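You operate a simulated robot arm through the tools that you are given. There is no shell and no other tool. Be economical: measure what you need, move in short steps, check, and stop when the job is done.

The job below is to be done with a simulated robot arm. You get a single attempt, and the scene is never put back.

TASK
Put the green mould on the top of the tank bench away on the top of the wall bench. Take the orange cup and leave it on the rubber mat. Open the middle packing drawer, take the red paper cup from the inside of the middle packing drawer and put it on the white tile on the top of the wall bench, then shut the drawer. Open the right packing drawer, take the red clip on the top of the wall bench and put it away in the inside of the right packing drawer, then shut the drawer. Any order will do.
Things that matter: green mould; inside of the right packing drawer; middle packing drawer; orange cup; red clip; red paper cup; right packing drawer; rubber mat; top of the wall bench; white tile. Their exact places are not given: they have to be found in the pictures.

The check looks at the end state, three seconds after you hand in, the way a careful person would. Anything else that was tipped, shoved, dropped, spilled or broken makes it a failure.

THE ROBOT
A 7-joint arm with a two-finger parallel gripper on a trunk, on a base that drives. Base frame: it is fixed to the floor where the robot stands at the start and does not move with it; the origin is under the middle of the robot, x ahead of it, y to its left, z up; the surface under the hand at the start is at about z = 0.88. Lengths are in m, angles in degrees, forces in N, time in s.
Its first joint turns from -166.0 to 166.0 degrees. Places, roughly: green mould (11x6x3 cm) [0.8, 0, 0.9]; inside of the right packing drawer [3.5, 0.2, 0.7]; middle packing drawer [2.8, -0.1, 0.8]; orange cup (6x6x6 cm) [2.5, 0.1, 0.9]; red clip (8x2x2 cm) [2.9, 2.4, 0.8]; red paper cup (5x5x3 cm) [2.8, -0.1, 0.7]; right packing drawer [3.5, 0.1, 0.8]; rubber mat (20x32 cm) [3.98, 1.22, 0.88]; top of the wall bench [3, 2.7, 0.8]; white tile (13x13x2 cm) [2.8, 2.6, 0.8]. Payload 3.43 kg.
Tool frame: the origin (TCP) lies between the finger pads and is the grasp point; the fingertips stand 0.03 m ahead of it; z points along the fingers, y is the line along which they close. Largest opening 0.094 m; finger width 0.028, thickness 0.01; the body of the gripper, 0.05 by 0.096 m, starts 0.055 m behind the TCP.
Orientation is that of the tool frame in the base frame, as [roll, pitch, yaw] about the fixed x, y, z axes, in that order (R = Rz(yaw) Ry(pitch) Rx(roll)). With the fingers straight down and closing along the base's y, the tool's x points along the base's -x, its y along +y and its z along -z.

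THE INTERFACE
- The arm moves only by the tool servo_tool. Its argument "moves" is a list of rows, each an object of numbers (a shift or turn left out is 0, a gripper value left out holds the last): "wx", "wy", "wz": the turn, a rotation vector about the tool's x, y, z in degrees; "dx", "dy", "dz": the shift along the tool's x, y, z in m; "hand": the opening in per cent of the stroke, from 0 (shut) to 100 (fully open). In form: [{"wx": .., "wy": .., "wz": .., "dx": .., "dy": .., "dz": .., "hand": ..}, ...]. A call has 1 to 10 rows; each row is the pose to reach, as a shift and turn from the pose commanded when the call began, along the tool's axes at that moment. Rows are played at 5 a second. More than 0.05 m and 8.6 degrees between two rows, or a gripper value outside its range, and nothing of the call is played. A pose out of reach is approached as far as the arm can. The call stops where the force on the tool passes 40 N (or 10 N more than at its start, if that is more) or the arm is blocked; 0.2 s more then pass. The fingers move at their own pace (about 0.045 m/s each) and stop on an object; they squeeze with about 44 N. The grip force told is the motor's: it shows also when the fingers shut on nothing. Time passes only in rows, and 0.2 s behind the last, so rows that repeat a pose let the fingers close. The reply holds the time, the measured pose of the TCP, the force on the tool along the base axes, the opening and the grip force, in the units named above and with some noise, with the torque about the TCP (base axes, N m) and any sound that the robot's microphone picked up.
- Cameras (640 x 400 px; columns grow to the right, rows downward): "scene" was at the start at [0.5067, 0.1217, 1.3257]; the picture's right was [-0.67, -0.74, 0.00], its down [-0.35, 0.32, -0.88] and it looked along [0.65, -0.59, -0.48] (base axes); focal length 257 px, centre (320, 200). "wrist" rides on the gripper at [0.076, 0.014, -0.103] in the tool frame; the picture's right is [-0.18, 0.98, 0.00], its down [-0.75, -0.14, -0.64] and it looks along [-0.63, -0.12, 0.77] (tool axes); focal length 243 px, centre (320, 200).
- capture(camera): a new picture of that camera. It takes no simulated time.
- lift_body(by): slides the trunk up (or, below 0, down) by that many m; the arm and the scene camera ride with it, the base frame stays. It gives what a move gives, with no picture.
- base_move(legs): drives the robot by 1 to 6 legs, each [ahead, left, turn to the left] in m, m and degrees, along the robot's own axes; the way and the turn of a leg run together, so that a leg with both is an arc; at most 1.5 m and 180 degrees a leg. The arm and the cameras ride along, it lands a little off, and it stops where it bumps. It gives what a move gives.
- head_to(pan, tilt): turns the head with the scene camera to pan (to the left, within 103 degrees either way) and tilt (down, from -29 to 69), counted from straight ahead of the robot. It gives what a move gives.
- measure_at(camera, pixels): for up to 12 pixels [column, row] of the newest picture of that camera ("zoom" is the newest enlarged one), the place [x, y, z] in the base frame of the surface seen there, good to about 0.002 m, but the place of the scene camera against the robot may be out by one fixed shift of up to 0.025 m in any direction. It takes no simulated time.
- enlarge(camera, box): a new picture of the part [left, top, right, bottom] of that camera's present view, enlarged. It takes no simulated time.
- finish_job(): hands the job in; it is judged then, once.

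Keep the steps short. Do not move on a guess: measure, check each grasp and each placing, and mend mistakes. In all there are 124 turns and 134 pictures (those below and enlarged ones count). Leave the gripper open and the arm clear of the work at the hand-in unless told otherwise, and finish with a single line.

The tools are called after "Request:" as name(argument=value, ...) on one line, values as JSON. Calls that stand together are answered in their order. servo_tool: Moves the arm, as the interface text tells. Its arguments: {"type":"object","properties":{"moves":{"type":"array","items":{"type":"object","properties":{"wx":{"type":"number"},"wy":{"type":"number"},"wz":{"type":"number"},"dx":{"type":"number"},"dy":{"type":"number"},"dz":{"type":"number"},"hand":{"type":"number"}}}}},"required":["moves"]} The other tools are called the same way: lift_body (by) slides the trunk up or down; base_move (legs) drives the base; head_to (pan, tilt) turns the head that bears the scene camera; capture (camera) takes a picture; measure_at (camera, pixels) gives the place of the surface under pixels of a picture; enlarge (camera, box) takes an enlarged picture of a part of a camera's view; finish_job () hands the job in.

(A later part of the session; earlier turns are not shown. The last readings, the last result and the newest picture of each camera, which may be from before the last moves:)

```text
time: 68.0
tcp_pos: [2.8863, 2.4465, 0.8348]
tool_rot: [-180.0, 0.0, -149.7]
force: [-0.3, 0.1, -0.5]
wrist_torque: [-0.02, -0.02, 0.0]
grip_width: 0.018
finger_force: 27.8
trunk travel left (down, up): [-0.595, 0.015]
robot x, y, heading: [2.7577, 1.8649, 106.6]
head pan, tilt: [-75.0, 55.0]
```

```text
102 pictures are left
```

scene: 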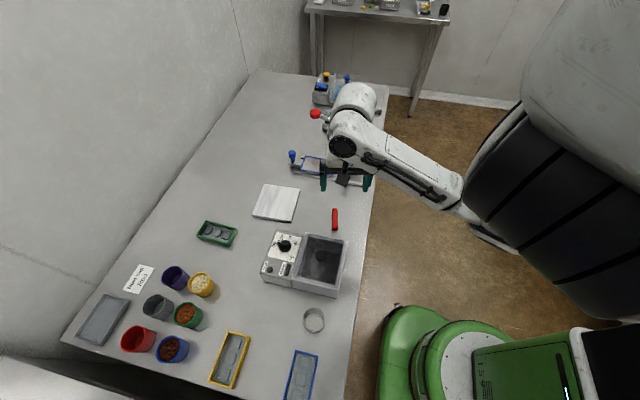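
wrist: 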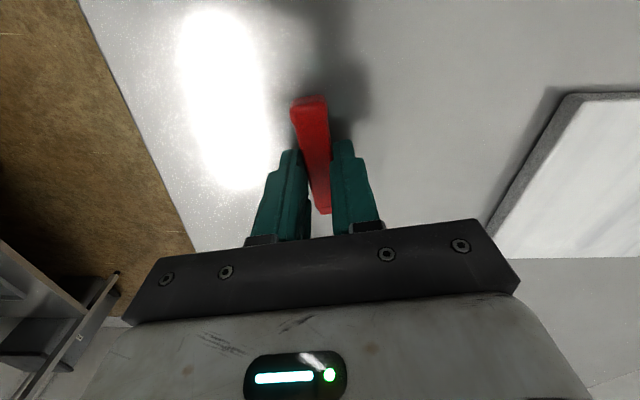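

The clip is held (0.018 m). I lift it 0.36 m and confirm.

Request:
servo_tool(moves=[{"dz": -0.03}, {"dz": -0.075}, {"dz": -0.12}, {"dz": -0.165}, {"dz": -0.21}, {"dz": -0.255}, {"dz": -0.3}, {"dz": -0.345}, {"dz": -0.36}])

Request:
capture(camera="wrist")

```text
time: 70.0
tcp_pos: [2.8827, 2.4465, 1.1927]
tool_rot: [-180.0, -0.1, -149.5]
force: [0.8, 0.0, -0.4]
wrist_torque: [-0.01, -0.01, 0.0]
grip_width: 0.0165
finger_force: 44.0
trunk travel left (down, up): [-0.595, 0.015]
robot x, y, heading: [2.7566, 1.8628, 106.3]
head pan, tilt: [-75.0, 55.0]
```

```text
101 pictures are left
```

wrist: 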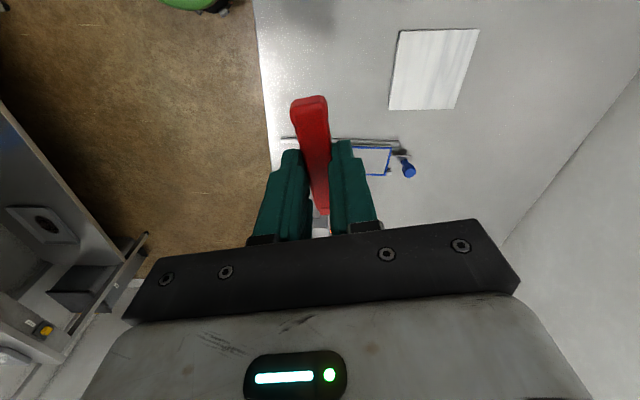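

The clip is secure. I back off 0.27 m, turn left 90° to face back down the aisle, and drive to its mouth.

Request:
base_move(legs=[[-0.27, 0, 0], [0, 0, 90], [1.25, -0.07, 0], [1.25, -0.07, 0]])

Request:
head_to(pan=75, tilt=25)

Request:
capture(camera="scene")

```text
time: 87.9
tcp_pos: [-0.2341, 1.0887, 1.1931]
tool_rot: [180.0, 0.0, -58.6]
force: [-0.7, 0.6, 0.2]
wrist_torque: [0.01, 0.02, 0.0]
grip_width: 0.0166
finger_force: 43.7
trunk travel left (down, up): [-0.595, 0.015]
robot x, y, heading: [0.3546, 0.9708, -162.5]
head pan, tilt: [-75.0, 55.0]
```

```text
time: 90.2
tcp_pos: [-0.2357, 1.0889, 1.193]
tool_rot: [179.9, -0.1, -58.7]
force: [0.1, 0.2, 0.6]
wrist_torque: [0.04, 0.0, -0.03]
grip_width: 0.0168
finger_force: 44.3
trunk travel left (down, up): [-0.595, 0.015]
robot x, y, heading: [0.3523, 0.9718, -162.4]
head pan, tilt: [75.0, 25.0]
```

```text
100 pictures are left
```

scene: 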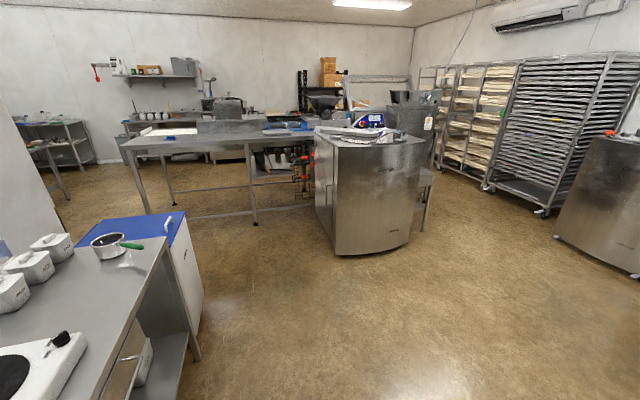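

Now I see the open area to the right of the tank bench. I measure to plan the way round its blue end.

Request:
measure_at(camera="scene", pixels=[[195, 355], [200, 290], [185, 215], [335, 253], [410, 245], [255, 222], [150, 212], [60, 200], [120, 250], [40, 145], [170, 195], [250, 300]])

```text
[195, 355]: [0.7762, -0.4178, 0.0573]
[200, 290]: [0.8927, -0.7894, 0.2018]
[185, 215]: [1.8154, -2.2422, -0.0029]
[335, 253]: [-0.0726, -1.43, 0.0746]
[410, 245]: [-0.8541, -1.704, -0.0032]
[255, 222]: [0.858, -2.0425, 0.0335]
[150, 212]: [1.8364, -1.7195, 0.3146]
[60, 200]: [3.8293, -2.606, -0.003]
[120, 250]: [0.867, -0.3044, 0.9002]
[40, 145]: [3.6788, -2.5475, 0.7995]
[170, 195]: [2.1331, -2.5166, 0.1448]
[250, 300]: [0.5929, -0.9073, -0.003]
```

The gap between the tank bench's blue end and the island table is over 1 m wide. I drive around in steps: down past the tank bench, then diagonally into the gap.

Request:
base_move(legs=[[0, 0, 72.5], [0.5, -0.33, 0], [1.2, 0.1, 0], [0, 0, 50], [0.85, 0, 0], [0, 0, 57]])

Request:
head_to(pan=0, tilt=20)

Request:
capture(camera="scene")

```text
time: 111.1
tcp_pos: [1.374, -1.3572, 1.1925]
tool_rot: [-180.0, 0.0, 119.6]
force: [0.4, 0.0, -0.7]
wrist_torque: [0.02, -0.02, -0.01]
grip_width: 0.0168
finger_force: 44.2
trunk travel left (down, up): [-0.595, 0.015]
robot x, y, heading: [0.7946, -1.2248, 15.8]
head pan, tilt: [75.0, 25.0]
```

```text
time: 112.6
tcp_pos: [1.3738, -1.3587, 1.1923]
tool_rot: [180.0, 0.0, 119.6]
force: [0.0, -0.1, 0.4]
wrist_torque: [-0.01, 0.02, 0.0]
grip_width: 0.0165
finger_force: 43.8
trunk travel left (down, up): [-0.595, 0.015]
robot x, y, heading: [0.7948, -1.2246, 16.0]
head pan, tilt: [0.0, 20.0]
```

```text
99 pictures are left
```

scene: 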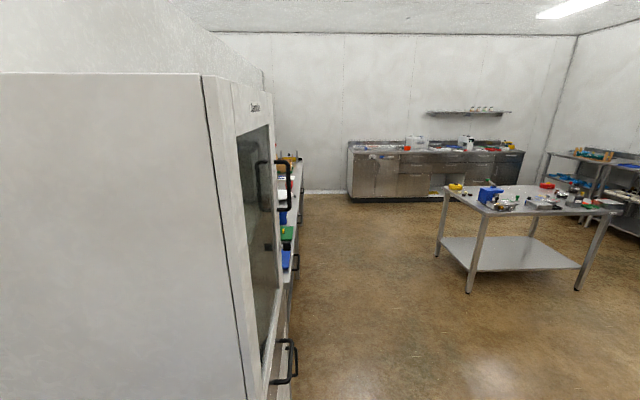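

The packing bench is beyond the tall fridge on the left. I measure fridge, bench edge and table for clearances.

Request:
measure_at(camera="scene", pixels=[[205, 150], [240, 250], [275, 350], [290, 380], [295, 300], [295, 190], [300, 210], [470, 290], [440, 190], [290, 250], [297, 268]])

Request:
enlarge(camera="scene", box=[240, 130, 340, 300])

```text
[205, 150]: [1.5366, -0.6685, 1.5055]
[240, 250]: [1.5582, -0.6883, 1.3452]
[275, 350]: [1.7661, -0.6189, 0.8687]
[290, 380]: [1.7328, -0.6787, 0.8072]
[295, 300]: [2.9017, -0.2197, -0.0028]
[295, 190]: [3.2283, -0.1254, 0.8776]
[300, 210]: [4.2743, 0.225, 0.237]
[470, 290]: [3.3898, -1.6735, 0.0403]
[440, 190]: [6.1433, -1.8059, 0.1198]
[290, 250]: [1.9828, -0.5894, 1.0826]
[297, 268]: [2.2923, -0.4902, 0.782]
```

```text
2.35 times, centred on (290, 215) of scene
```

zoom: 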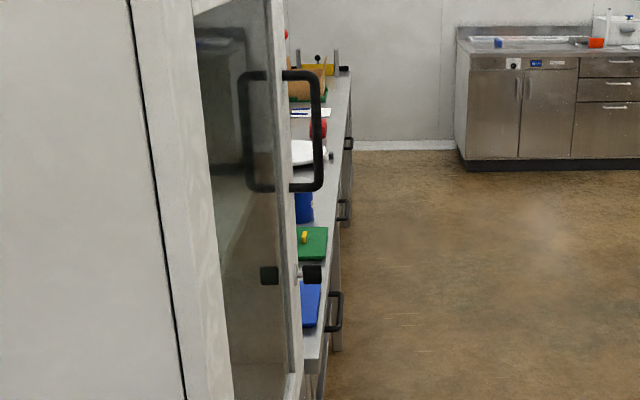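

Fridge face is near y = -0.68, bench edge runs to (3.23, -0.13), a table stands near (3.39, -1.67). I drive through between and turn to face the bench by the right drawer.

Request:
base_move(legs=[[1.4, -0.37, 0], [1.3, -0.03, 0], [0, 0, 91]])

Request:
head_to(pan=0, tilt=40)

Request:
capture(camera="scene")

Request:
head_to(pan=55, tilt=45)

Request:
capture(camera="scene")

```text
time: 129.8
tcp_pos: [3.6266, -0.2776, 1.1924]
tool_rot: [-179.9, 0.0, -150.0]
force: [0.1, -0.1, -0.1]
wrist_torque: [0.05, 0.01, -0.01]
grip_width: 0.0168
finger_force: 43.7
trunk travel left (down, up): [-0.595, 0.015]
robot x, y, heading: [3.4944, -0.8601, 106.1]
head pan, tilt: [0.0, 20.0]
```

```text
time: 130.6
tcp_pos: [3.6259, -0.2786, 1.1933]
tool_rot: [179.9, -0.1, -150.0]
force: [-0.4, -0.2, 0.1]
wrist_torque: [0.01, -0.01, 0.03]
grip_width: 0.0166
finger_force: 43.9
trunk travel left (down, up): [-0.595, 0.015]
robot x, y, heading: [3.4969, -0.8615, 105.9]
head pan, tilt: [0.0, 40.0]
```

```text
97 pictures are left
```

scene: 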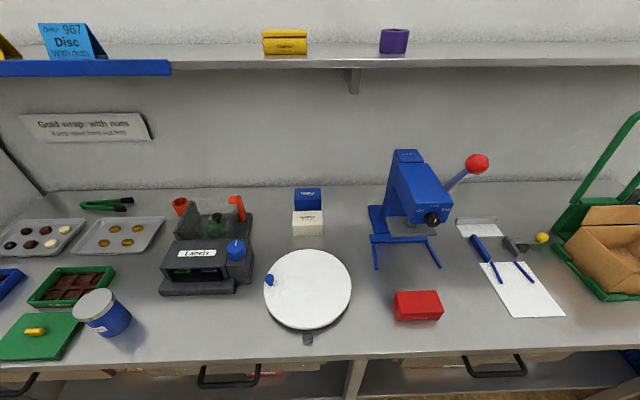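

```text
time: 131.8
tcp_pos: [3.627, -0.2786, 1.1921]
tool_rot: [180.0, -0.1, -150.0]
force: [0.3, -0.1, 0.5]
wrist_torque: [0.02, -0.01, 0.03]
grip_width: 0.0167
finger_force: 44.0
trunk travel left (down, up): [-0.595, 0.015]
robot x, y, heading: [3.4975, -0.8616, 105.9]
head pan, tilt: [55.0, 45.0]
```

```text
96 pictures are left
```

scene: 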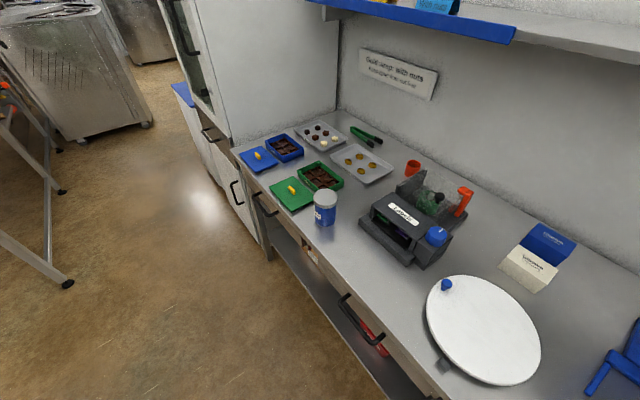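

I see three drawer handles under the bench edge, an orange cup behind the label printer at (413,170). I measure these here.

Request:
measure_at(camera="scene", pixels=[[345, 305], [378, 340], [360, 322], [256, 200], [413, 163], [412, 172], [420, 370], [340, 290], [235, 187], [500, 30], [300, 235], [430, 395]])

Request:
enlarge(camera="scene", box=[300, 130, 480, 360])

Request:
head_to(pan=0, tilt=55)

Request:
capture(camera="scene")

```text
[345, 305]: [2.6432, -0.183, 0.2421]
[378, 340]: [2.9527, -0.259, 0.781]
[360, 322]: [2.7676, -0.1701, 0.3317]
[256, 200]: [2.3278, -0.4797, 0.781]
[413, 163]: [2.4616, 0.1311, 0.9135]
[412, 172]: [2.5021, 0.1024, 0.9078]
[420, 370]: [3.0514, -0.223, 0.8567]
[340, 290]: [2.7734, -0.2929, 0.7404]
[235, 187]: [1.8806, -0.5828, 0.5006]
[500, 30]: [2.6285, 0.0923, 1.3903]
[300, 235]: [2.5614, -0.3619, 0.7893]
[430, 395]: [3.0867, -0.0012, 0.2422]
```

```text
1.74 times, centred on (390, 245) of scene
```

zoom: 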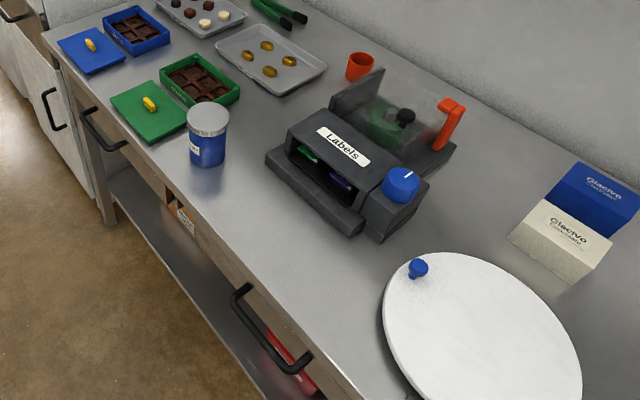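

```text
time: 133.1
tcp_pos: [3.6275, -0.2785, 1.1927]
tool_rot: [-179.9, 0.0, -150.0]
force: [0.4, 0.2, 0.3]
wrist_torque: [0.0, -0.02, 0.0]
grip_width: 0.0167
finger_force: 44.1
trunk travel left (down, up): [-0.595, 0.015]
robot x, y, heading: [3.4927, -0.8577, 106.1]
head pan, tilt: [0.0, 55.0]
```

```text
94 pictures are left
```

scene: 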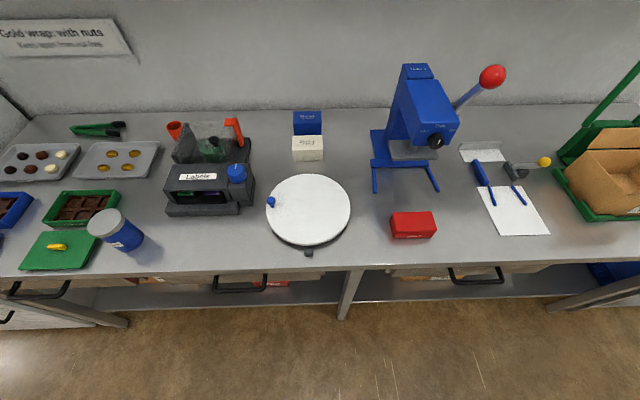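

I measure the right drawer handle (475,282), the bench edge and free bench spots.

Request:
measure_at(camera="scene", pixels=[[449, 272], [451, 281], [476, 284], [501, 280], [502, 270], [476, 268], [380, 262], [370, 245], [350, 215], [240, 290], [265, 287], [214, 290]])

Request:
enlarge(camera="scene", box=[380, 180, 580, 310])

```text
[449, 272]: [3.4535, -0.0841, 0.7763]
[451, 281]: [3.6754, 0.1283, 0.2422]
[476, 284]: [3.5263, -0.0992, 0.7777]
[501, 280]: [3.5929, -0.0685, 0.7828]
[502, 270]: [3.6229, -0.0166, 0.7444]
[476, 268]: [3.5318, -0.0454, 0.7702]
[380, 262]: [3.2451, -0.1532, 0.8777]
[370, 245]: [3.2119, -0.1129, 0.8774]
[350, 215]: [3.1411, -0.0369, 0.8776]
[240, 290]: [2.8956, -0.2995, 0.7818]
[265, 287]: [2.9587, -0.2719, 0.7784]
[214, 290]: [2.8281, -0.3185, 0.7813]
```

```text
3.08 times, centred on (480, 245) of scene
```

zoom: 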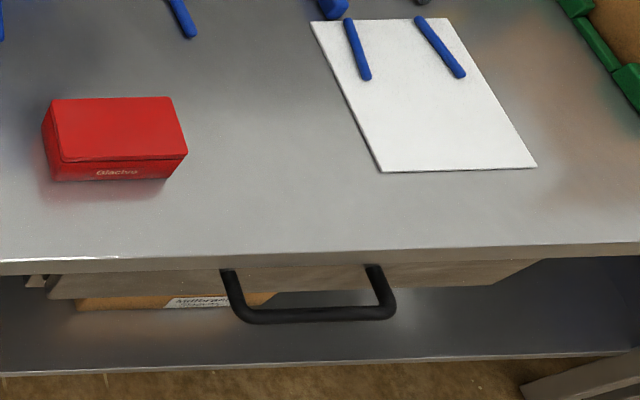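

The bar handles need a horizontal grip from the front, so I first park the clip on the bench, in the gap right of the red box. I measure that spot.

Request:
measure_at(camera="zoom", pixels=[[275, 190], [260, 160], [186, 165], [380, 170], [270, 245], [350, 200], [232, 318], [390, 316], [310, 318], [310, 290], [50, 200]])

```text
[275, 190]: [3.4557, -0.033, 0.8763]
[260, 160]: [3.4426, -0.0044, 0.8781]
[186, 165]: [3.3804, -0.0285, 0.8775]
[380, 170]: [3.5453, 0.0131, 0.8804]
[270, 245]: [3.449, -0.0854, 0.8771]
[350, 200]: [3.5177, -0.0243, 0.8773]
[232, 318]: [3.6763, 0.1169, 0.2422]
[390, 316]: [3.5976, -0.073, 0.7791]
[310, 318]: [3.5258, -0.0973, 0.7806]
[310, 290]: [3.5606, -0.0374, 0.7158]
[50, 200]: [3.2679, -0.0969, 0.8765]
```

I carry the clip over (3.45, -0.02) and look down with the wrist camera before lowering.

Request:
servo_tool(moves=[{"dx": 0.003, "dy": 0.039, "dz": 0.01}, {"dx": 0.006, "dy": 0.078, "dz": 0.02}, {"dx": 0.009, "dy": 0.117, "dz": 0.04}, {"dx": 0.012, "dy": 0.156, "dz": 0.06}, {"dx": 0.015, "dy": 0.195, "dz": 0.08}, {"dx": 0.018, "dy": 0.234, "dz": 0.1}, {"dx": 0.021, "dy": 0.273, "dz": 0.12}, {"dx": 0.0243, "dy": 0.312, "dz": 0.14}, {"dx": 0.0243, "dy": 0.312, "dz": 0.16}])

Request:
capture(camera="wrist")

Request:
measure_at(camera="wrist", pixels=[[320, 60], [260, 80], [390, 80], [420, 60]])

Request:
capture(camera="scene")

```text
time: 135.1
tcp_pos: [3.4476, -0.0195, 1.0304]
tool_rot: [-179.9, -0.1, -150.1]
force: [-0.2, 1.1, 0.2]
wrist_torque: [0.0, 0.01, 0.01]
grip_width: 0.0165
finger_force: 44.3
trunk travel left (down, up): [-0.595, 0.015]
robot x, y, heading: [3.4976, -0.8613, 106.0]
head pan, tilt: [0.0, 55.0]
```

```text
92 pictures are left
```

wrist: 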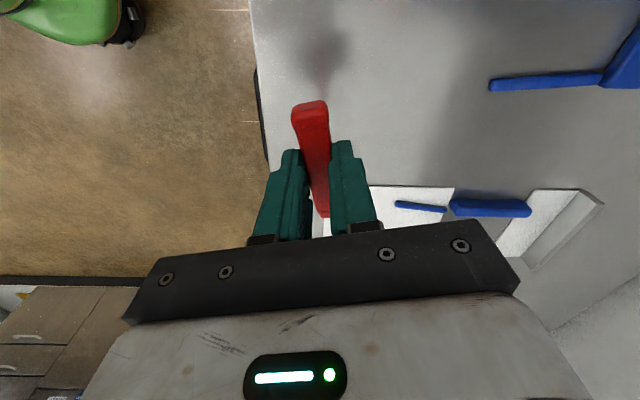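

```text
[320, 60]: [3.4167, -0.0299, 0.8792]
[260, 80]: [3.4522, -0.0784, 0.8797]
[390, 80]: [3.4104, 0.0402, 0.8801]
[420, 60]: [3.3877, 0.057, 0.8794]
```

```text
91 pictures are left
```

scene: 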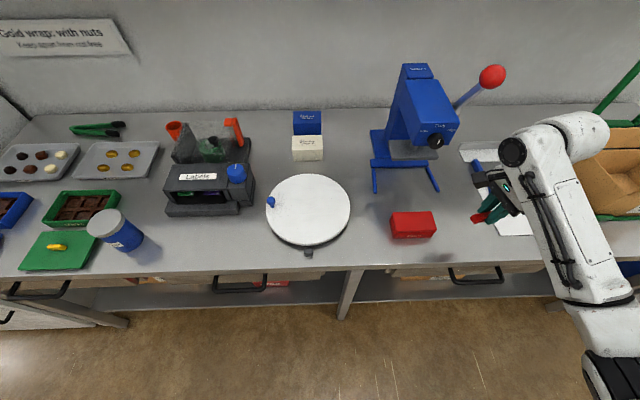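

Clear spot, bench at 0.8795. I lower to 0.915, release, and rise.

Request:
servo_tool(moves=[{"dz": 0.04}, {"dz": 0.08}, {"dz": 0.105}, {"dz": 0.1155}, {"dz": 0.116, "hand": 60}, {"dz": 0.116, "hand": 60}, {"dz": 0.116, "hand": 60}, {"dz": 0.09}, {"dz": 0.045}, {"dz": 0.0}])

Request:
capture(camera="wrist")

```text
time: 137.3
tcp_pos: [3.4524, -0.0197, 1.0361]
tool_rot: [179.2, -0.5, -150.9]
force: [-4.0, -2.0, -4.9]
wrist_torque: [0.18, -0.46, 0.03]
grip_width: 0.0563
finger_force: 0.1
trunk travel left (down, up): [-0.595, 0.015]
robot x, y, heading: [3.4947, -0.8648, 106.3]
head pan, tilt: [0.0, 55.0]
```

```text
90 pictures are left
```

wrist: 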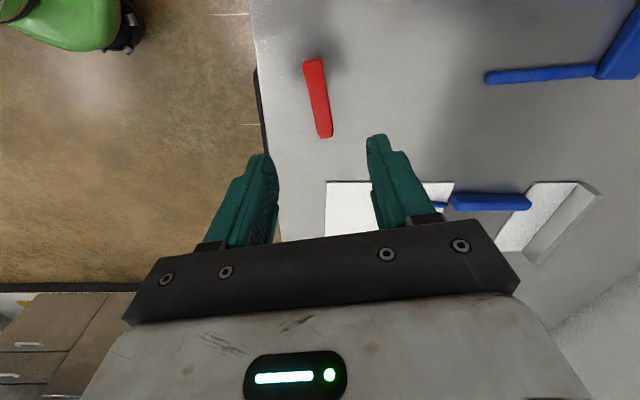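

The clip lies parked on the bench. Now I back the base 0.2 m and swing the hand to point horizontally at the bench: first align 12°, then tilt in 8.5° steps.

Request:
base_move(legs=[[-0.2, 0, 0]])

Request:
servo_tool(moves=[{"wz": 6}, {"wz": 12}, {"wz": 12}])

Request:
servo_tool(moves=[{"wx": -8.5, "hand": 60}, {"wx": -17}, {"wx": -25.5}, {"wx": -34}, {"wx": -42.5}, {"wx": -51}, {"wx": -59.5}, {"wx": -68}, {"wx": -76.5}, {"wx": -85}])

Request:
capture(camera="scene")

```text
time: 138.9
tcp_pos: [3.5057, -0.2206, 1.0319]
tool_rot: [180.0, 0.1, -150.1]
force: [-0.2, -0.2, -0.1]
wrist_torque: [-0.01, 0.0, -0.02]
grip_width: 0.0563
finger_force: 0.1
trunk travel left (down, up): [-0.595, 0.015]
robot x, y, heading: [3.5544, -1.0586, 106.2]
head pan, tilt: [0.0, 55.0]
```

```text
time: 139.7
tcp_pos: [3.5056, -0.2213, 1.0319]
tool_rot: [-180.0, 0.0, -162.2]
force: [0.4, 0.3, -0.5]
wrist_torque: [0.0, -0.03, -0.01]
grip_width: 0.0565
finger_force: 0.1
trunk travel left (down, up): [-0.595, 0.015]
robot x, y, heading: [3.5537, -1.0599, 106.0]
head pan, tilt: [0.0, 55.0]
```

```text
time: 141.9
tcp_pos: [3.5072, -0.2209, 1.0328]
tool_rot: [94.9, 0.2, -162.3]
force: [-0.1, 0.2, -0.6]
wrist_torque: [-0.04, 0.02, 0.0]
grip_width: 0.0566
finger_force: 0.1
trunk travel left (down, up): [-0.595, 0.015]
robot x, y, heading: [3.5543, -1.0608, 105.8]
head pan, tilt: [0.0, 55.0]
```

```text
89 pictures are left
```

scene: 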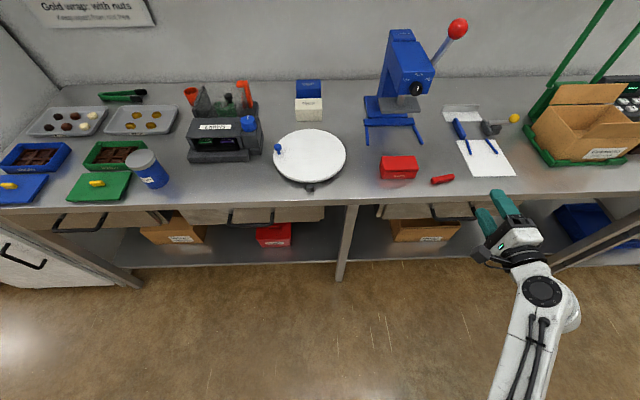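

The hand points at the bench now. I finish the tilt, lower 0.2 m and shift 4 cm to the right, then look with the wrist camera at the handle.

Request:
servo_tool(moves=[{"wx": -2.5, "dy": -0.045, "dx": -0.01}, {"wx": -5, "dy": -0.09, "dx": -0.02}, {"wx": -5, "dy": -0.135, "dx": -0.03}, {"wx": -5, "dy": -0.18, "dx": -0.043}, {"wx": -5, "dy": -0.2, "dx": -0.043}, {"wx": -5, "dy": -0.2, "dx": -0.043}])

Request:
capture(camera="wrist")

Request:
capture(camera="scene")

```text
time: 143.3
tcp_pos: [3.5507, -0.2287, 0.8305]
tool_rot: [89.9, 0.0, -162.2]
force: [-0.2, 0.2, 0.8]
wrist_torque: [-0.01, 0.0, -0.02]
grip_width: 0.0566
finger_force: 0.1
trunk travel left (down, up): [-0.595, 0.015]
robot x, y, heading: [3.5513, -1.0626, 106.0]
head pan, tilt: [0.0, 55.0]
```

```text
88 pictures are left
```

wrist: 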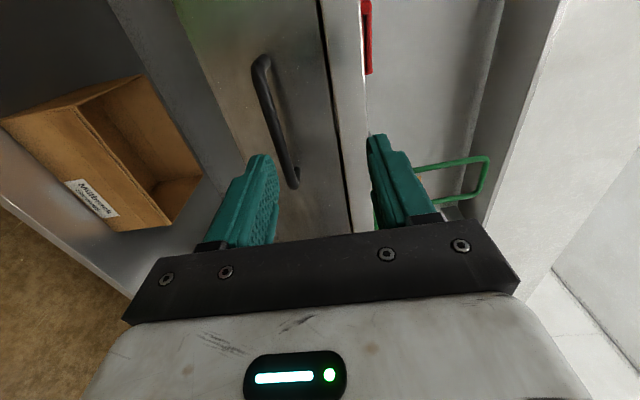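

```text
87 pictures are left
```

scene: 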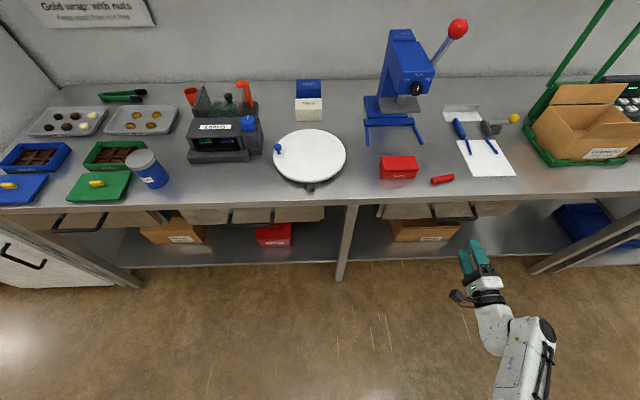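

The handle bar is clear at (260,65)–(292,185) in the wrist picture. I measure along it.

Request:
measure_at(camera="wrist", pixels=[[258, 75], [266, 105], [275, 135], [285, 165], [294, 182], [300, 100], [328, 100], [350, 100], [265, 60]])

```text
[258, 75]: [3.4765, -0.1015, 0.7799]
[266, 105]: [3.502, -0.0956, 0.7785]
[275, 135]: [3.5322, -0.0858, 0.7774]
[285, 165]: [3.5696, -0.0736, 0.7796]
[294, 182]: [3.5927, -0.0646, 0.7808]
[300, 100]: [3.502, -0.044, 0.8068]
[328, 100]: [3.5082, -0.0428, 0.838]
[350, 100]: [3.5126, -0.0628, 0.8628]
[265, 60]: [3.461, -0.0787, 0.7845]
```

The bar's centre is about (3.525, -0.086, 0.779). I lower to its level, advance, and close on it.

Request:
servo_tool(moves=[{"dy": -0.025, "dx": -0.01}, {"dy": -0.0515, "dx": -0.0195}, {"dy": -0.0515, "dx": -0.0195, "dz": 0.04}, {"dy": -0.0515, "dx": -0.0195, "dz": 0.08}, {"dy": -0.0515, "dx": -0.0195, "dz": 0.115}, {"dy": -0.0515, "dx": -0.0195, "dz": 0.142}, {"dy": -0.0515, "dx": -0.0195, "dz": 0.142, "hand": 0}, {"dy": -0.0515, "dx": -0.0195, "dz": 0.142, "hand": 0}, {"dy": -0.0515, "dx": -0.0195, "dz": 0.142, "hand": 0}, {"dy": -0.0515, "dx": -0.0195, "dz": 0.142, "hand": 0}])

Request:
capture(camera="wrist")

```text
time: 145.5
tcp_pos: [3.5278, -0.1373, 0.829]
tool_rot: [90.0, 0.0, -162.2]
force: [0.4, 0.0, -1.1]
wrist_torque: [-0.02, 0.0, 0.04]
grip_width: 0.0
finger_force: 27.9
out of reach, approached as far as the arm can: row 2, 3, 4, 5, 6, 7, 8, 9, 10
trunk travel left (down, up): [-0.595, 0.015]
robot x, y, heading: [3.5511, -1.0597, 106.1]
head pan, tilt: [0.0, 55.0]
```

```text
86 pictures are left
```

wrist: 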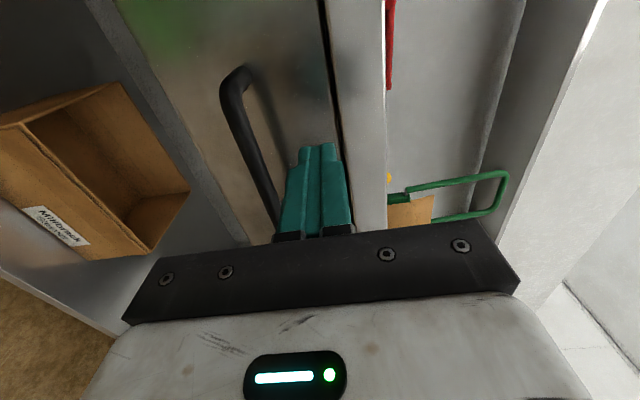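

That height was out of the arm's reach with the trunk high. I back off, reopen, and lower the trunk by 0.2.

Request:
servo_tool(moves=[{"dy": 0.02, "dz": -0.04, "hand": 60}, {"dy": 0.04, "dz": -0.08, "hand": 60}, {"dy": 0.0515, "dz": -0.12, "hand": 60}, {"dy": 0.0515, "dz": -0.12, "hand": 60}])

Request:
lift_body(by=-0.05)

```text
time: 146.5
tcp_pos: [3.566, -0.2517, 0.8816]
tool_rot: [89.9, 0.0, -162.1]
force: [0.3, 0.3, 0.4]
wrist_torque: [0.0, 0.0, -0.03]
grip_width: 0.0564
finger_force: 0.0
trunk travel left (down, up): [-0.595, 0.015]
robot x, y, heading: [3.5516, -1.0604, 106.3]
head pan, tilt: [0.0, 55.0]
```

```text
time: 147.4
tcp_pos: [3.5656, -0.2507, 0.8313]
tool_rot: [90.1, 0.0, -162.0]
force: [0.1, 0.5, -0.2]
wrist_torque: [-0.02, 0.0, -0.01]
grip_width: 0.0563
finger_force: 0.0
trunk travel left (down, up): [-0.545, 0.065]
robot x, y, heading: [3.5515, -1.0613, 106.1]
head pan, tilt: [0.0, 55.0]
```

Lower the trunk another 0.1, then approach the bar again.

Request:
lift_body(by=-0.1)

```text
time: 148.8
tcp_pos: [3.5653, -0.2518, 0.7312]
tool_rot: [90.0, 0.0, -162.1]
force: [-0.3, 0.4, 0.1]
wrist_torque: [0.0, -0.01, 0.0]
grip_width: 0.0563
finger_force: 0.0
trunk travel left (down, up): [-0.445, 0.165]
robot x, y, heading: [3.5553, -1.0617, 106.2]
head pan, tilt: [0.0, 55.0]
```

Request:
servo_tool(moves=[{"dy": 0.048, "dx": -0.013}, {"dy": 0.048, "dx": -0.013, "dz": 0.045}, {"dy": 0.048, "dx": -0.013, "dz": 0.09}, {"dy": 0.048, "dx": -0.013, "dz": 0.13}, {"dy": 0.048, "dx": -0.013, "dz": 0.168}, {"dy": 0.048, "dx": -0.013, "dz": 0.168}])

Request:
capture(camera="wrist")

```text
time: 150.2
tcp_pos: [3.5235, -0.0876, 0.7816]
tool_rot: [90.1, 0.0, -162.1]
force: [0.1, 0.1, -0.6]
wrist_torque: [-0.02, 0.0, 0.04]
grip_width: 0.0566
finger_force: 0.1
trunk travel left (down, up): [-0.445, 0.165]
robot x, y, heading: [3.5556, -1.0617, 105.7]
head pan, tilt: [0.0, 55.0]
```

```text
85 pictures are left
```

wrist: 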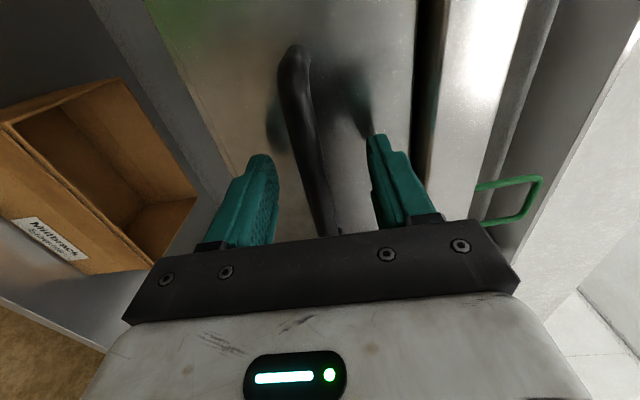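

The bar sits between the fingers. I close, then pull 0.2 m straight out.

Request:
servo_tool(moves=[{"hand": 0}, {"hand": 0}, {"hand": 0}, {"hand": 0}, {"dz": -0.03}, {"dz": -0.06}, {"dz": -0.1}, {"dz": -0.14}, {"dz": -0.17}, {"dz": -0.2}])

Request:
capture(camera="scene")

```text
time: 152.3
tcp_pos: [3.5857, -0.28, 0.7786]
tool_rot: [89.9, 0.0, -161.9]
force: [0.0, -2.1, -6.3]
wrist_torque: [-0.12, 0.03, -1.31]
grip_width: 0.0137
finger_force: 44.9
trunk travel left (down, up): [-0.445, 0.165]
robot x, y, heading: [3.5546, -1.0586, 106.0]
head pan, tilt: [0.0, 55.0]
```

```text
84 pictures are left
```

scene: 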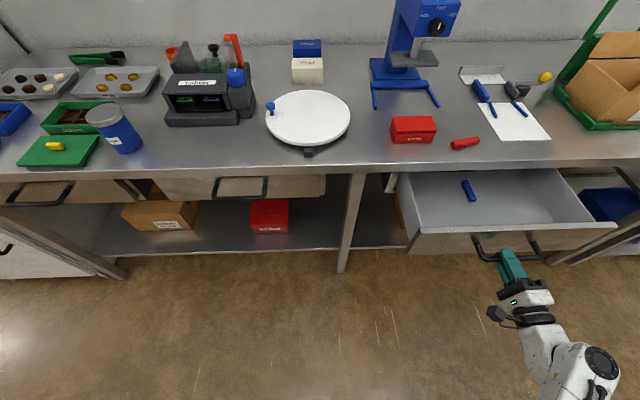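

The drawer opened 0.2 m. I pull 5 cm more for room, then release and back off.

Request:
servo_tool(moves=[{"dz": -0.025}, {"dz": -0.05}, {"dz": -0.05}, {"dz": -0.05, "hand": 70}, {"dz": -0.05, "hand": 70}, {"dz": -0.05, "hand": 70}, {"dz": -0.08}, {"dz": -0.12}, {"dz": -0.12}])

Request:
capture(camera="scene")

```text
time: 154.3
tcp_pos: [3.6233, -0.3922, 0.7802]
tool_rot: [90.0, 0.0, -162.0]
force: [-0.7, 0.3, -0.2]
wrist_torque: [0.0, 0.02, -0.01]
grip_width: 0.0658
finger_force: 0.1
trunk travel left (down, up): [-0.445, 0.165]
robot x, y, heading: [3.5554, -1.0607, 106.2]
head pan, tilt: [0.0, 55.0]
```

```text
83 pictures are left
```

scene: 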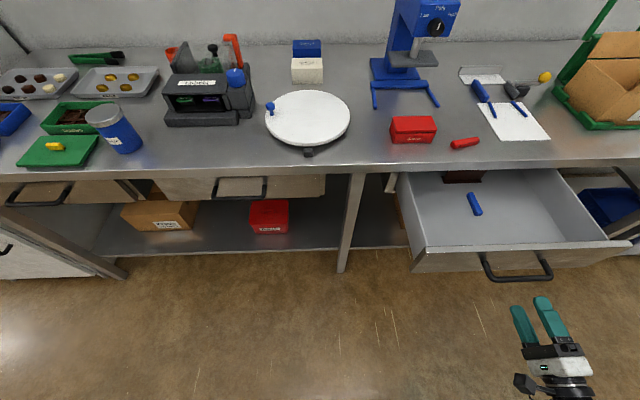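

The right drawer is open ~0.25 m; a blue piece lies at (474,203) and something dark at (462,176). I measure inside.

Request:
measure_at(camera="scene", pixels=[[420, 235], [540, 215], [510, 230], [500, 190], [540, 190], [425, 250], [600, 240], [515, 275], [474, 203], [450, 145], [480, 143], [545, 262]])

Request:
enlarge(camera="scene", box=[380, 120, 640, 290])

```text
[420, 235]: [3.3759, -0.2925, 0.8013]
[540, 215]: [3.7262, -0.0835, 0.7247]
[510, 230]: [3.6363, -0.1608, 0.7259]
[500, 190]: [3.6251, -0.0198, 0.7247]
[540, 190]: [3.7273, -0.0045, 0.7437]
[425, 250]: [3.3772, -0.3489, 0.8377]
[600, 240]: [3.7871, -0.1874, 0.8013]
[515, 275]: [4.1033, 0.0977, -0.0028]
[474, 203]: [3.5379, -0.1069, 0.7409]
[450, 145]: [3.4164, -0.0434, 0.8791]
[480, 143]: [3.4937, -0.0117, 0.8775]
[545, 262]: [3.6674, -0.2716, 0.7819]
```

```text
2.35 times, centred on (510, 205) of scene
```

zoom: 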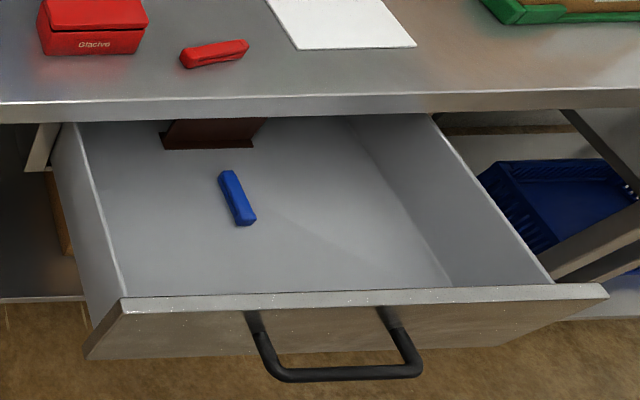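

Drawer floor is about 0.728. I raise the trunk and hand and swing the hand back to pointing down to fetch the clip.

Request:
lift_body(by=0.12)

Request:
servo_tool(moves=[{"wx": 8.5, "dy": 0.045, "hand": 60}, {"wx": 17, "dy": 0.09}, {"wx": 25.5, "dy": 0.13}, {"wx": 34, "dy": 0.15}, {"wx": 42.5, "dy": 0.15}, {"wx": 51, "dy": 0.15}, {"wx": 59.5, "dy": 0.15}, {"wx": 68, "dy": 0.15}, {"wx": 76.5, "dy": 0.15}, {"wx": 85, "dy": 0.15}])

```text
time: 155.8
tcp_pos: [3.6229, -0.3928, 0.8999]
tool_rot: [90.0, 0.1, -162.1]
force: [-0.5, -0.6, 0.6]
wrist_torque: [0.01, -0.02, 0.0]
grip_width: 0.0659
finger_force: 0.1
trunk travel left (down, up): [-0.565, 0.045]
robot x, y, heading: [3.5534, -1.0615, 105.9]
head pan, tilt: [0.0, 55.0]
```

```text
time: 158.1
tcp_pos: [3.6234, -0.3872, 1.0534]
tool_rot: [146.6, 0.2, -162.1]
force: [-0.1, -0.1, 0.0]
wrist_torque: [-0.01, -0.02, 0.0]
grip_width: 0.0563
finger_force: 0.0
out of reach, approached as far as the arm can: row 7, 8, 9, 10
trunk travel left (down, up): [-0.565, 0.045]
robot x, y, heading: [3.5548, -1.0603, 105.8]
head pan, tilt: [0.0, 55.0]
```

Too close to the body for that. I finish the tilt while moving inward over the clip.

Request:
servo_tool(moves=[{"wx": 0, "dx": 0.005, "dy": 0.037, "dz": 0.0245}, {"wx": 4, "dx": 0.01, "dy": 0.074, "dz": 0.049}, {"wx": 8, "dx": 0.015, "dy": 0.111, "dz": 0.073}, {"wx": 14, "dx": 0.02, "dy": 0.148, "dz": 0.098}, {"wx": 20, "dx": 0.028, "dy": 0.185, "dz": 0.122}, {"wx": 26, "dx": 0.036, "dy": 0.223, "dz": 0.147}, {"wx": 33.4, "dx": 0.044, "dy": 0.26, "dz": 0.171}, {"wx": 33.4, "dx": 0.05, "dy": 0.297, "dz": 0.196}, {"wx": 33.4, "dx": 0.052, "dy": 0.33, "dz": 0.217}, {"wx": 33.4, "dx": 0.052, "dy": 0.33, "dz": 0.217}])

Request:
capture(camera="wrist")

```text
time: 160.2
tcp_pos: [3.4582, -0.0456, 1.0546]
tool_rot: [179.8, 0.2, -162.0]
force: [0.7, -0.3, 0.5]
wrist_torque: [-0.01, 0.0, -0.01]
grip_width: 0.0561
finger_force: 0.0
out of reach, approached as far as the arm can: row 9, 10
trunk travel left (down, up): [-0.565, 0.045]
robot x, y, heading: [3.5517, -1.0616, 105.8]
head pan, tilt: [0.0, 55.0]
```

```text
81 pictures are left
```

wrist: 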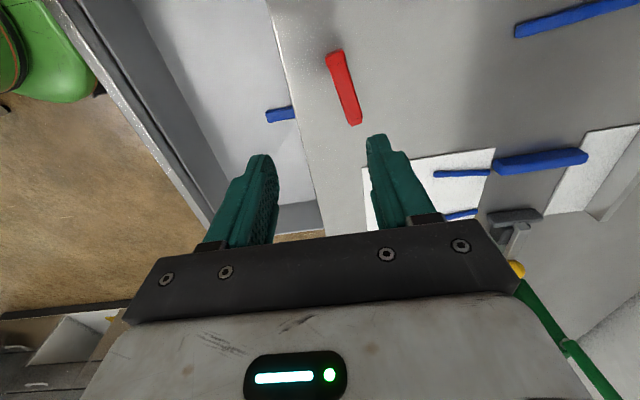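

The clip is seen at (343,85), but reach is at its limit. I drive 0.12 m forward and measure the clip.

Request:
base_move(legs=[[0.12, 0, 0]])

Request:
servo_tool(moves=[{"dy": -0.045, "wz": -6}, {"dy": -0.09, "wz": -12}, {"dy": -0.1, "wz": -12}])

Request:
capture(camera="wrist")

```text
time: 161.5
tcp_pos: [3.4284, 0.0667, 1.0553]
tool_rot: [180.0, 0.2, -162.1]
force: [-0.3, -0.2, 0.5]
wrist_torque: [0.0, 0.0, -0.01]
grip_width: 0.0563
finger_force: 0.1
trunk travel left (down, up): [-0.565, 0.045]
robot x, y, heading: [3.524, -0.951, 106.0]
head pan, tilt: [0.0, 55.0]
```

```text
time: 162.3
tcp_pos: [3.458, -0.0275, 1.0566]
tool_rot: [-179.9, 0.2, -150.1]
force: [0.7, -0.3, 0.2]
wrist_torque: [-0.04, -0.03, 0.01]
grip_width: 0.0565
finger_force: 0.0
out of reach, approached as far as the arm can: row 2
trunk travel left (down, up): [-0.565, 0.045]
robot x, y, heading: [3.5218, -0.9471, 105.9]
head pan, tilt: [0.0, 55.0]
```

```text
80 pictures are left
```

wrist: 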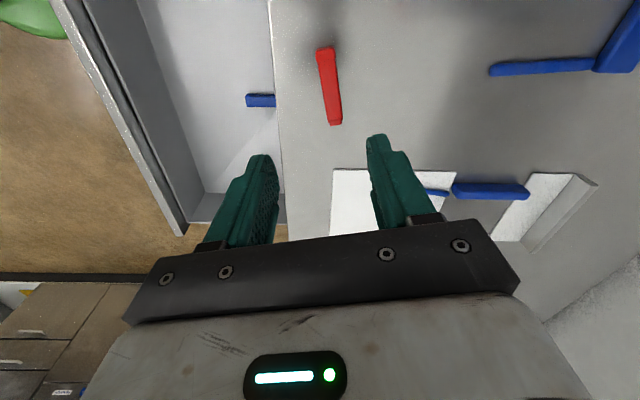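

Request:
measure_at(camera="wrist", pixels=[[319, 53], [333, 52], [331, 122], [342, 121], [330, 87], [270, 170], [185, 215], [235, 150], [262, 100]])

```text
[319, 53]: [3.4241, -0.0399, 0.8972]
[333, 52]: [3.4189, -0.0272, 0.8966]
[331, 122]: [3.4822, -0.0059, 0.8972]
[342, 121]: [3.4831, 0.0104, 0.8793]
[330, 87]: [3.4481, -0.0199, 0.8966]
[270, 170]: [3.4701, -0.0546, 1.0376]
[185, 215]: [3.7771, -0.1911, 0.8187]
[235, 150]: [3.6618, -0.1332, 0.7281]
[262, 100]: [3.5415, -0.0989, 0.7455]
```

Clip centre (3.4505, -0.0195). I lower, grasp and lift it.

Request:
servo_tool(moves=[{"dx": 0.0025, "dy": 0.0107, "dz": 0.04, "hand": 60}, {"dx": 0.0025, "dy": 0.0107, "dz": 0.08}, {"dx": 0.0025, "dy": 0.0107, "dz": 0.115}, {"dx": 0.0025, "dy": 0.0107, "dz": 0.1425}, {"dx": 0.0025, "dy": 0.0107, "dz": 0.1425, "hand": 0}, {"dx": 0.0025, "dy": 0.0107, "dz": 0.1425, "hand": 0}, {"dx": 0.0025, "dy": 0.0107, "dz": 0.1425, "hand": 0}, {"dx": 0.0025, "dy": 0.0107, "dz": 0.12, "hand": 0}, {"dx": 0.0025, "dy": 0.0107, "dz": 0.08}, {"dx": 0.0025, "dy": 0.0107, "dz": 0.04}])

Request:
capture(camera="wrist")

```text
time: 164.5
tcp_pos: [3.4508, -0.0186, 1.0144]
tool_rot: [179.9, 0.2, -150.2]
force: [0.6, 0.8, -0.8]
wrist_torque: [-0.02, 0.0, -0.03]
grip_width: 0.0167
finger_force: 44.5
trunk travel left (down, up): [-0.565, 0.045]
robot x, y, heading: [3.5229, -0.9481, 106.0]
head pan, tilt: [0.0, 55.0]
```

```text
79 pictures are left
```

wrist: 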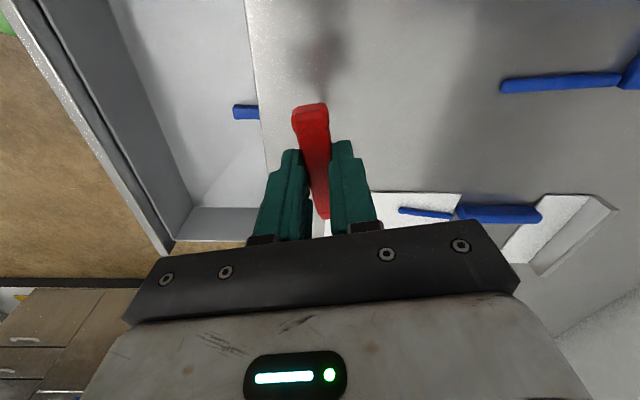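

Held. I carry it over the open drawer at (3.64, -0.13), aligning it with the drawer.

Request:
servo_tool(moves=[{"wz": 2.4, "dx": -0.0217, "dy": -0.0381, "dz": -0.01}, {"wz": 4.8, "dx": -0.0434, "dy": -0.0762, "dz": -0.01}, {"wz": 7.2, "dx": -0.0652, "dy": -0.1143, "dz": -0.01}, {"wz": 9.6, "dx": -0.0869, "dy": -0.1524, "dz": -0.01}, {"wz": 12, "dx": -0.1086, "dy": -0.1905, "dz": 0}, {"wz": 12, "dx": -0.1086, "dy": -0.1905, "dz": 0.03}, {"wz": 12, "dx": -0.1086, "dy": -0.1905, "dz": 0.06}])

Request:
capture(camera="wrist")

Request:
capture(camera="scene")

```text
time: 166.1
tcp_pos: [3.6375, -0.1339, 0.9526]
tool_rot: [179.9, 0.2, -162.0]
force: [0.6, -0.5, 0.5]
wrist_torque: [0.01, -0.01, -0.01]
grip_width: 0.0164
finger_force: 43.9
trunk travel left (down, up): [-0.565, 0.045]
robot x, y, heading: [3.5219, -0.9521, 106.1]
head pan, tilt: [0.0, 55.0]
```

```text
78 pictures are left
```

wrist: 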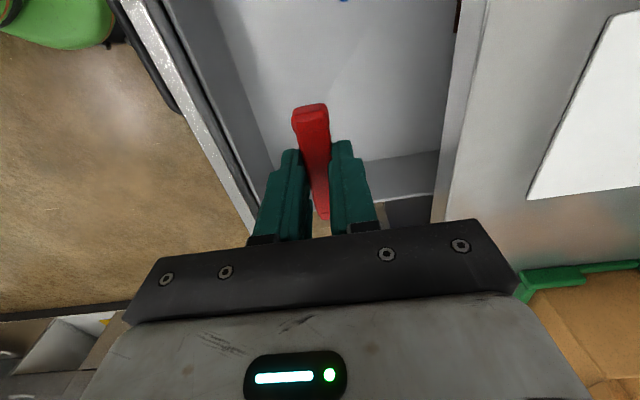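

```text
77 pictures are left
```

scene: 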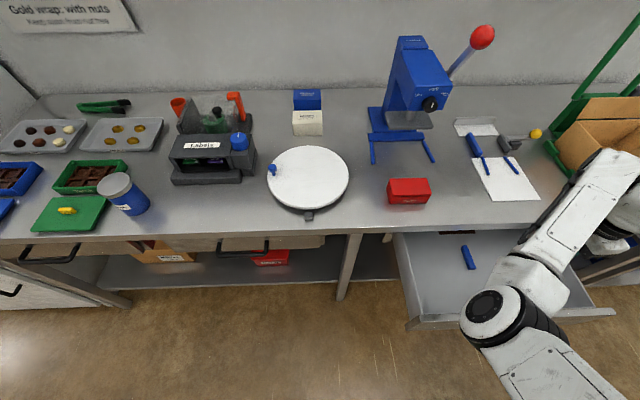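

I check the clearances to the drawer's front wall, right wall and bench edge.

Request:
measure_at(camera="wrist", pixels=[[205, 130], [225, 185], [245, 120], [462, 110], [440, 200], [360, 70], [395, 165], [385, 190], [300, 60]])

```text
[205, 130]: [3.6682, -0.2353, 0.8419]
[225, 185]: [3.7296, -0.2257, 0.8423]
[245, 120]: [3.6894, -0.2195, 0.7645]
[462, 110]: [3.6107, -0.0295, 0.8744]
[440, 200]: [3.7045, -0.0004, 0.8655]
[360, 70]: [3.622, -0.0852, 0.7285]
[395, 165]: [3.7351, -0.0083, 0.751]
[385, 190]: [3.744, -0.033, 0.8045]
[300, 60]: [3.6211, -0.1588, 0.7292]
```

The hand is centred in the opening. I check the elbow's height near the drawer front first.

Request:
measure_at(camera="scene", pixels=[[487, 305], [500, 345], [550, 320], [470, 330], [530, 270]])

```text
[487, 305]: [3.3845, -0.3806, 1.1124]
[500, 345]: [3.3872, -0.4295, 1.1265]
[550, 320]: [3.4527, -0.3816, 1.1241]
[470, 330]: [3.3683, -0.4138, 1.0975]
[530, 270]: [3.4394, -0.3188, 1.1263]
```

I raise the trunk 0.04 for elbow room and lower the clip most of the way, then check.

Request:
lift_body(by=0.04)

Request:
servo_tool(moves=[{"dz": 0.04}, {"dz": 0.08}, {"dz": 0.12}, {"dz": 0.16}, {"dz": 0.16}])

Request:
capture(camera="scene")

Request:
capture(camera="wrist")

```text
time: 166.9
tcp_pos: [3.6369, -0.1324, 0.9938]
tool_rot: [-180.0, 0.2, -162.1]
force: [-0.3, 0.4, 0.4]
wrist_torque: [-0.03, -0.04, -0.01]
grip_width: 0.0167
finger_force: 44.1
trunk travel left (down, up): [-0.605, 0.005]
robot x, y, heading: [3.523, -0.9482, 105.9]
head pan, tilt: [0.0, 55.0]
```

```text
time: 168.1
tcp_pos: [3.6376, -0.1332, 0.8333]
tool_rot: [179.8, 0.1, -162.1]
force: [-0.9, 0.6, 0.0]
wrist_torque: [0.01, -0.03, 0.01]
grip_width: 0.0169
finger_force: 43.9
trunk travel left (down, up): [-0.605, 0.005]
robot x, y, heading: [3.5223, -0.948, 106.1]
head pan, tilt: [0.0, 55.0]
```

```text
76 pictures are left
```

scene: 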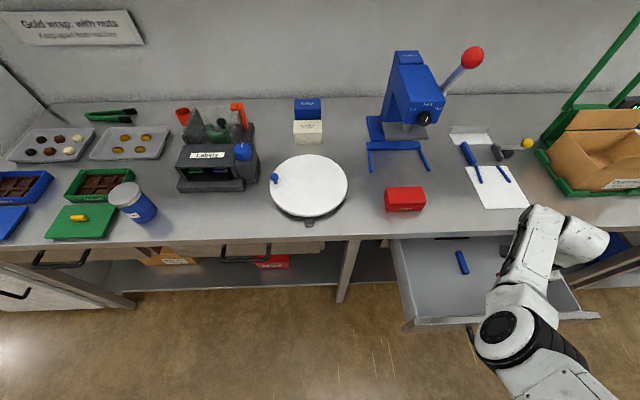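

```text
75 pictures are left
```

wrist: 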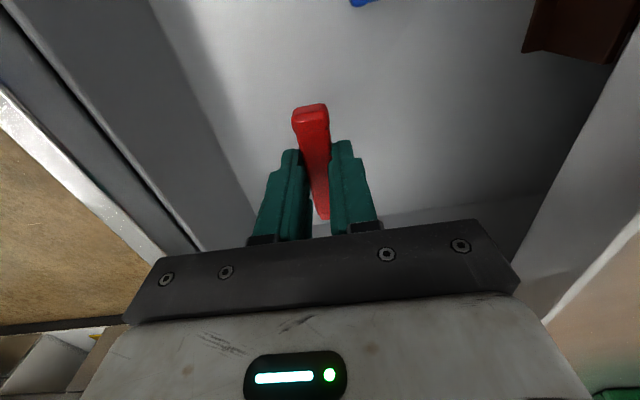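

Request:
measure_at(camera="scene", pixels=[[482, 345], [500, 362], [560, 355], [475, 335], [510, 330], [490, 290]])

```text
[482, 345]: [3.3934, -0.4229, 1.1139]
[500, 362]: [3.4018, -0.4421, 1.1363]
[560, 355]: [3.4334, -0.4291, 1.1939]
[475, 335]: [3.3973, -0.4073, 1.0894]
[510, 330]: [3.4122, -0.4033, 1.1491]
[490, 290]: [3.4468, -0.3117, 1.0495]
```

The elbow stays near 1.05, well clear. I lower to the drawer floor, release, and rise.

Request:
servo_tool(moves=[{"dz": 0.035}, {"dz": 0.06}, {"dz": 0.0685}, {"dz": 0.0685, "hand": 45}, {"dz": 0.0685, "hand": 45}, {"dz": 0.0685, "hand": 45}, {"dz": 0.03}, {"dz": -0.01}, {"dz": -0.05}, {"dz": -0.09}])

Request:
servo_tool(moves=[{"dz": -0.05}, {"dz": -0.1}, {"dz": -0.14}])

Request:
capture(camera="wrist")

```text
time: 170.3
tcp_pos: [3.6389, -0.1342, 0.926]
tool_rot: [180.0, 0.1, -162.1]
force: [-0.8, 0.0, 0.2]
wrist_torque: [0.01, 0.01, 0.03]
grip_width: 0.0426
finger_force: 0.1
trunk travel left (down, up): [-0.605, 0.005]
robot x, y, heading: [3.5212, -0.9479, 105.9]
head pan, tilt: [0.0, 55.0]
```

```text
time: 171.1
tcp_pos: [3.6398, -0.1341, 1.064]
tool_rot: [179.9, 0.1, -162.1]
force: [-0.2, -0.1, 0.1]
wrist_torque: [-0.01, -0.02, -0.01]
grip_width: 0.0423
finger_force: 0.1
trunk travel left (down, up): [-0.605, 0.005]
robot x, y, heading: [3.5197, -0.9495, 106.1]
head pan, tilt: [0.0, 55.0]
```

```text
74 pictures are left
```

wrist: 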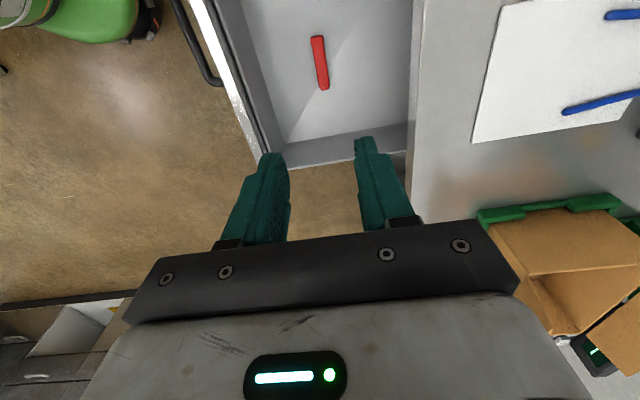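

The red clip lies in the drawer. To shut it, I turn the hand horizontal here, then back the base 0.2 m.

Request:
servo_tool(moves=[{"wx": -8.5, "hand": 60}, {"wx": -17}, {"wx": -25.5}, {"wx": -34}, {"wx": -42.5}, {"wx": -51}, {"wx": -59.5}, {"wx": -68}, {"wx": -76.5}, {"wx": -85}])

Request:
base_move(legs=[[-0.2, 0, 0]])

Request:
servo_tool(moves=[{"wx": -5, "dz": -0.04}, {"wx": -5, "dz": -0.08}, {"wx": -5, "dz": -0.12}, {"wx": -5, "dz": -0.12}])

```text
time: 173.3
tcp_pos: [3.6383, -0.1338, 1.0631]
tool_rot: [94.6, 0.2, -162.0]
force: [-0.3, 1.0, 0.0]
wrist_torque: [0.03, -0.03, -0.01]
grip_width: 0.0567
finger_force: 0.0
trunk travel left (down, up): [-0.605, 0.005]
robot x, y, heading: [3.522, -0.9496, 106.0]
head pan, tilt: [0.0, 55.0]
```

```text
time: 174.9
tcp_pos: [3.6971, -0.3251, 1.0616]
tool_rot: [94.9, 0.2, -162.4]
force: [-0.1, -0.2, 0.4]
wrist_torque: [0.0, 0.0, 0.0]
grip_width: 0.0564
finger_force: 0.1
trunk travel left (down, up): [-0.605, 0.005]
robot x, y, heading: [3.5758, -1.1445, 105.6]
head pan, tilt: [0.0, 55.0]
```

```text
time: 175.9
tcp_pos: [3.7329, -0.4382, 1.0737]
tool_rot: [89.7, 0.2, -162.3]
force: [0.1, 0.0, -0.2]
wrist_torque: [0.03, -0.01, 0.0]
grip_width: 0.0565
finger_force: 0.1
trunk travel left (down, up): [-0.605, 0.005]
robot x, y, heading: [3.5796, -1.1403, 105.7]
head pan, tilt: [0.0, 55.0]
```

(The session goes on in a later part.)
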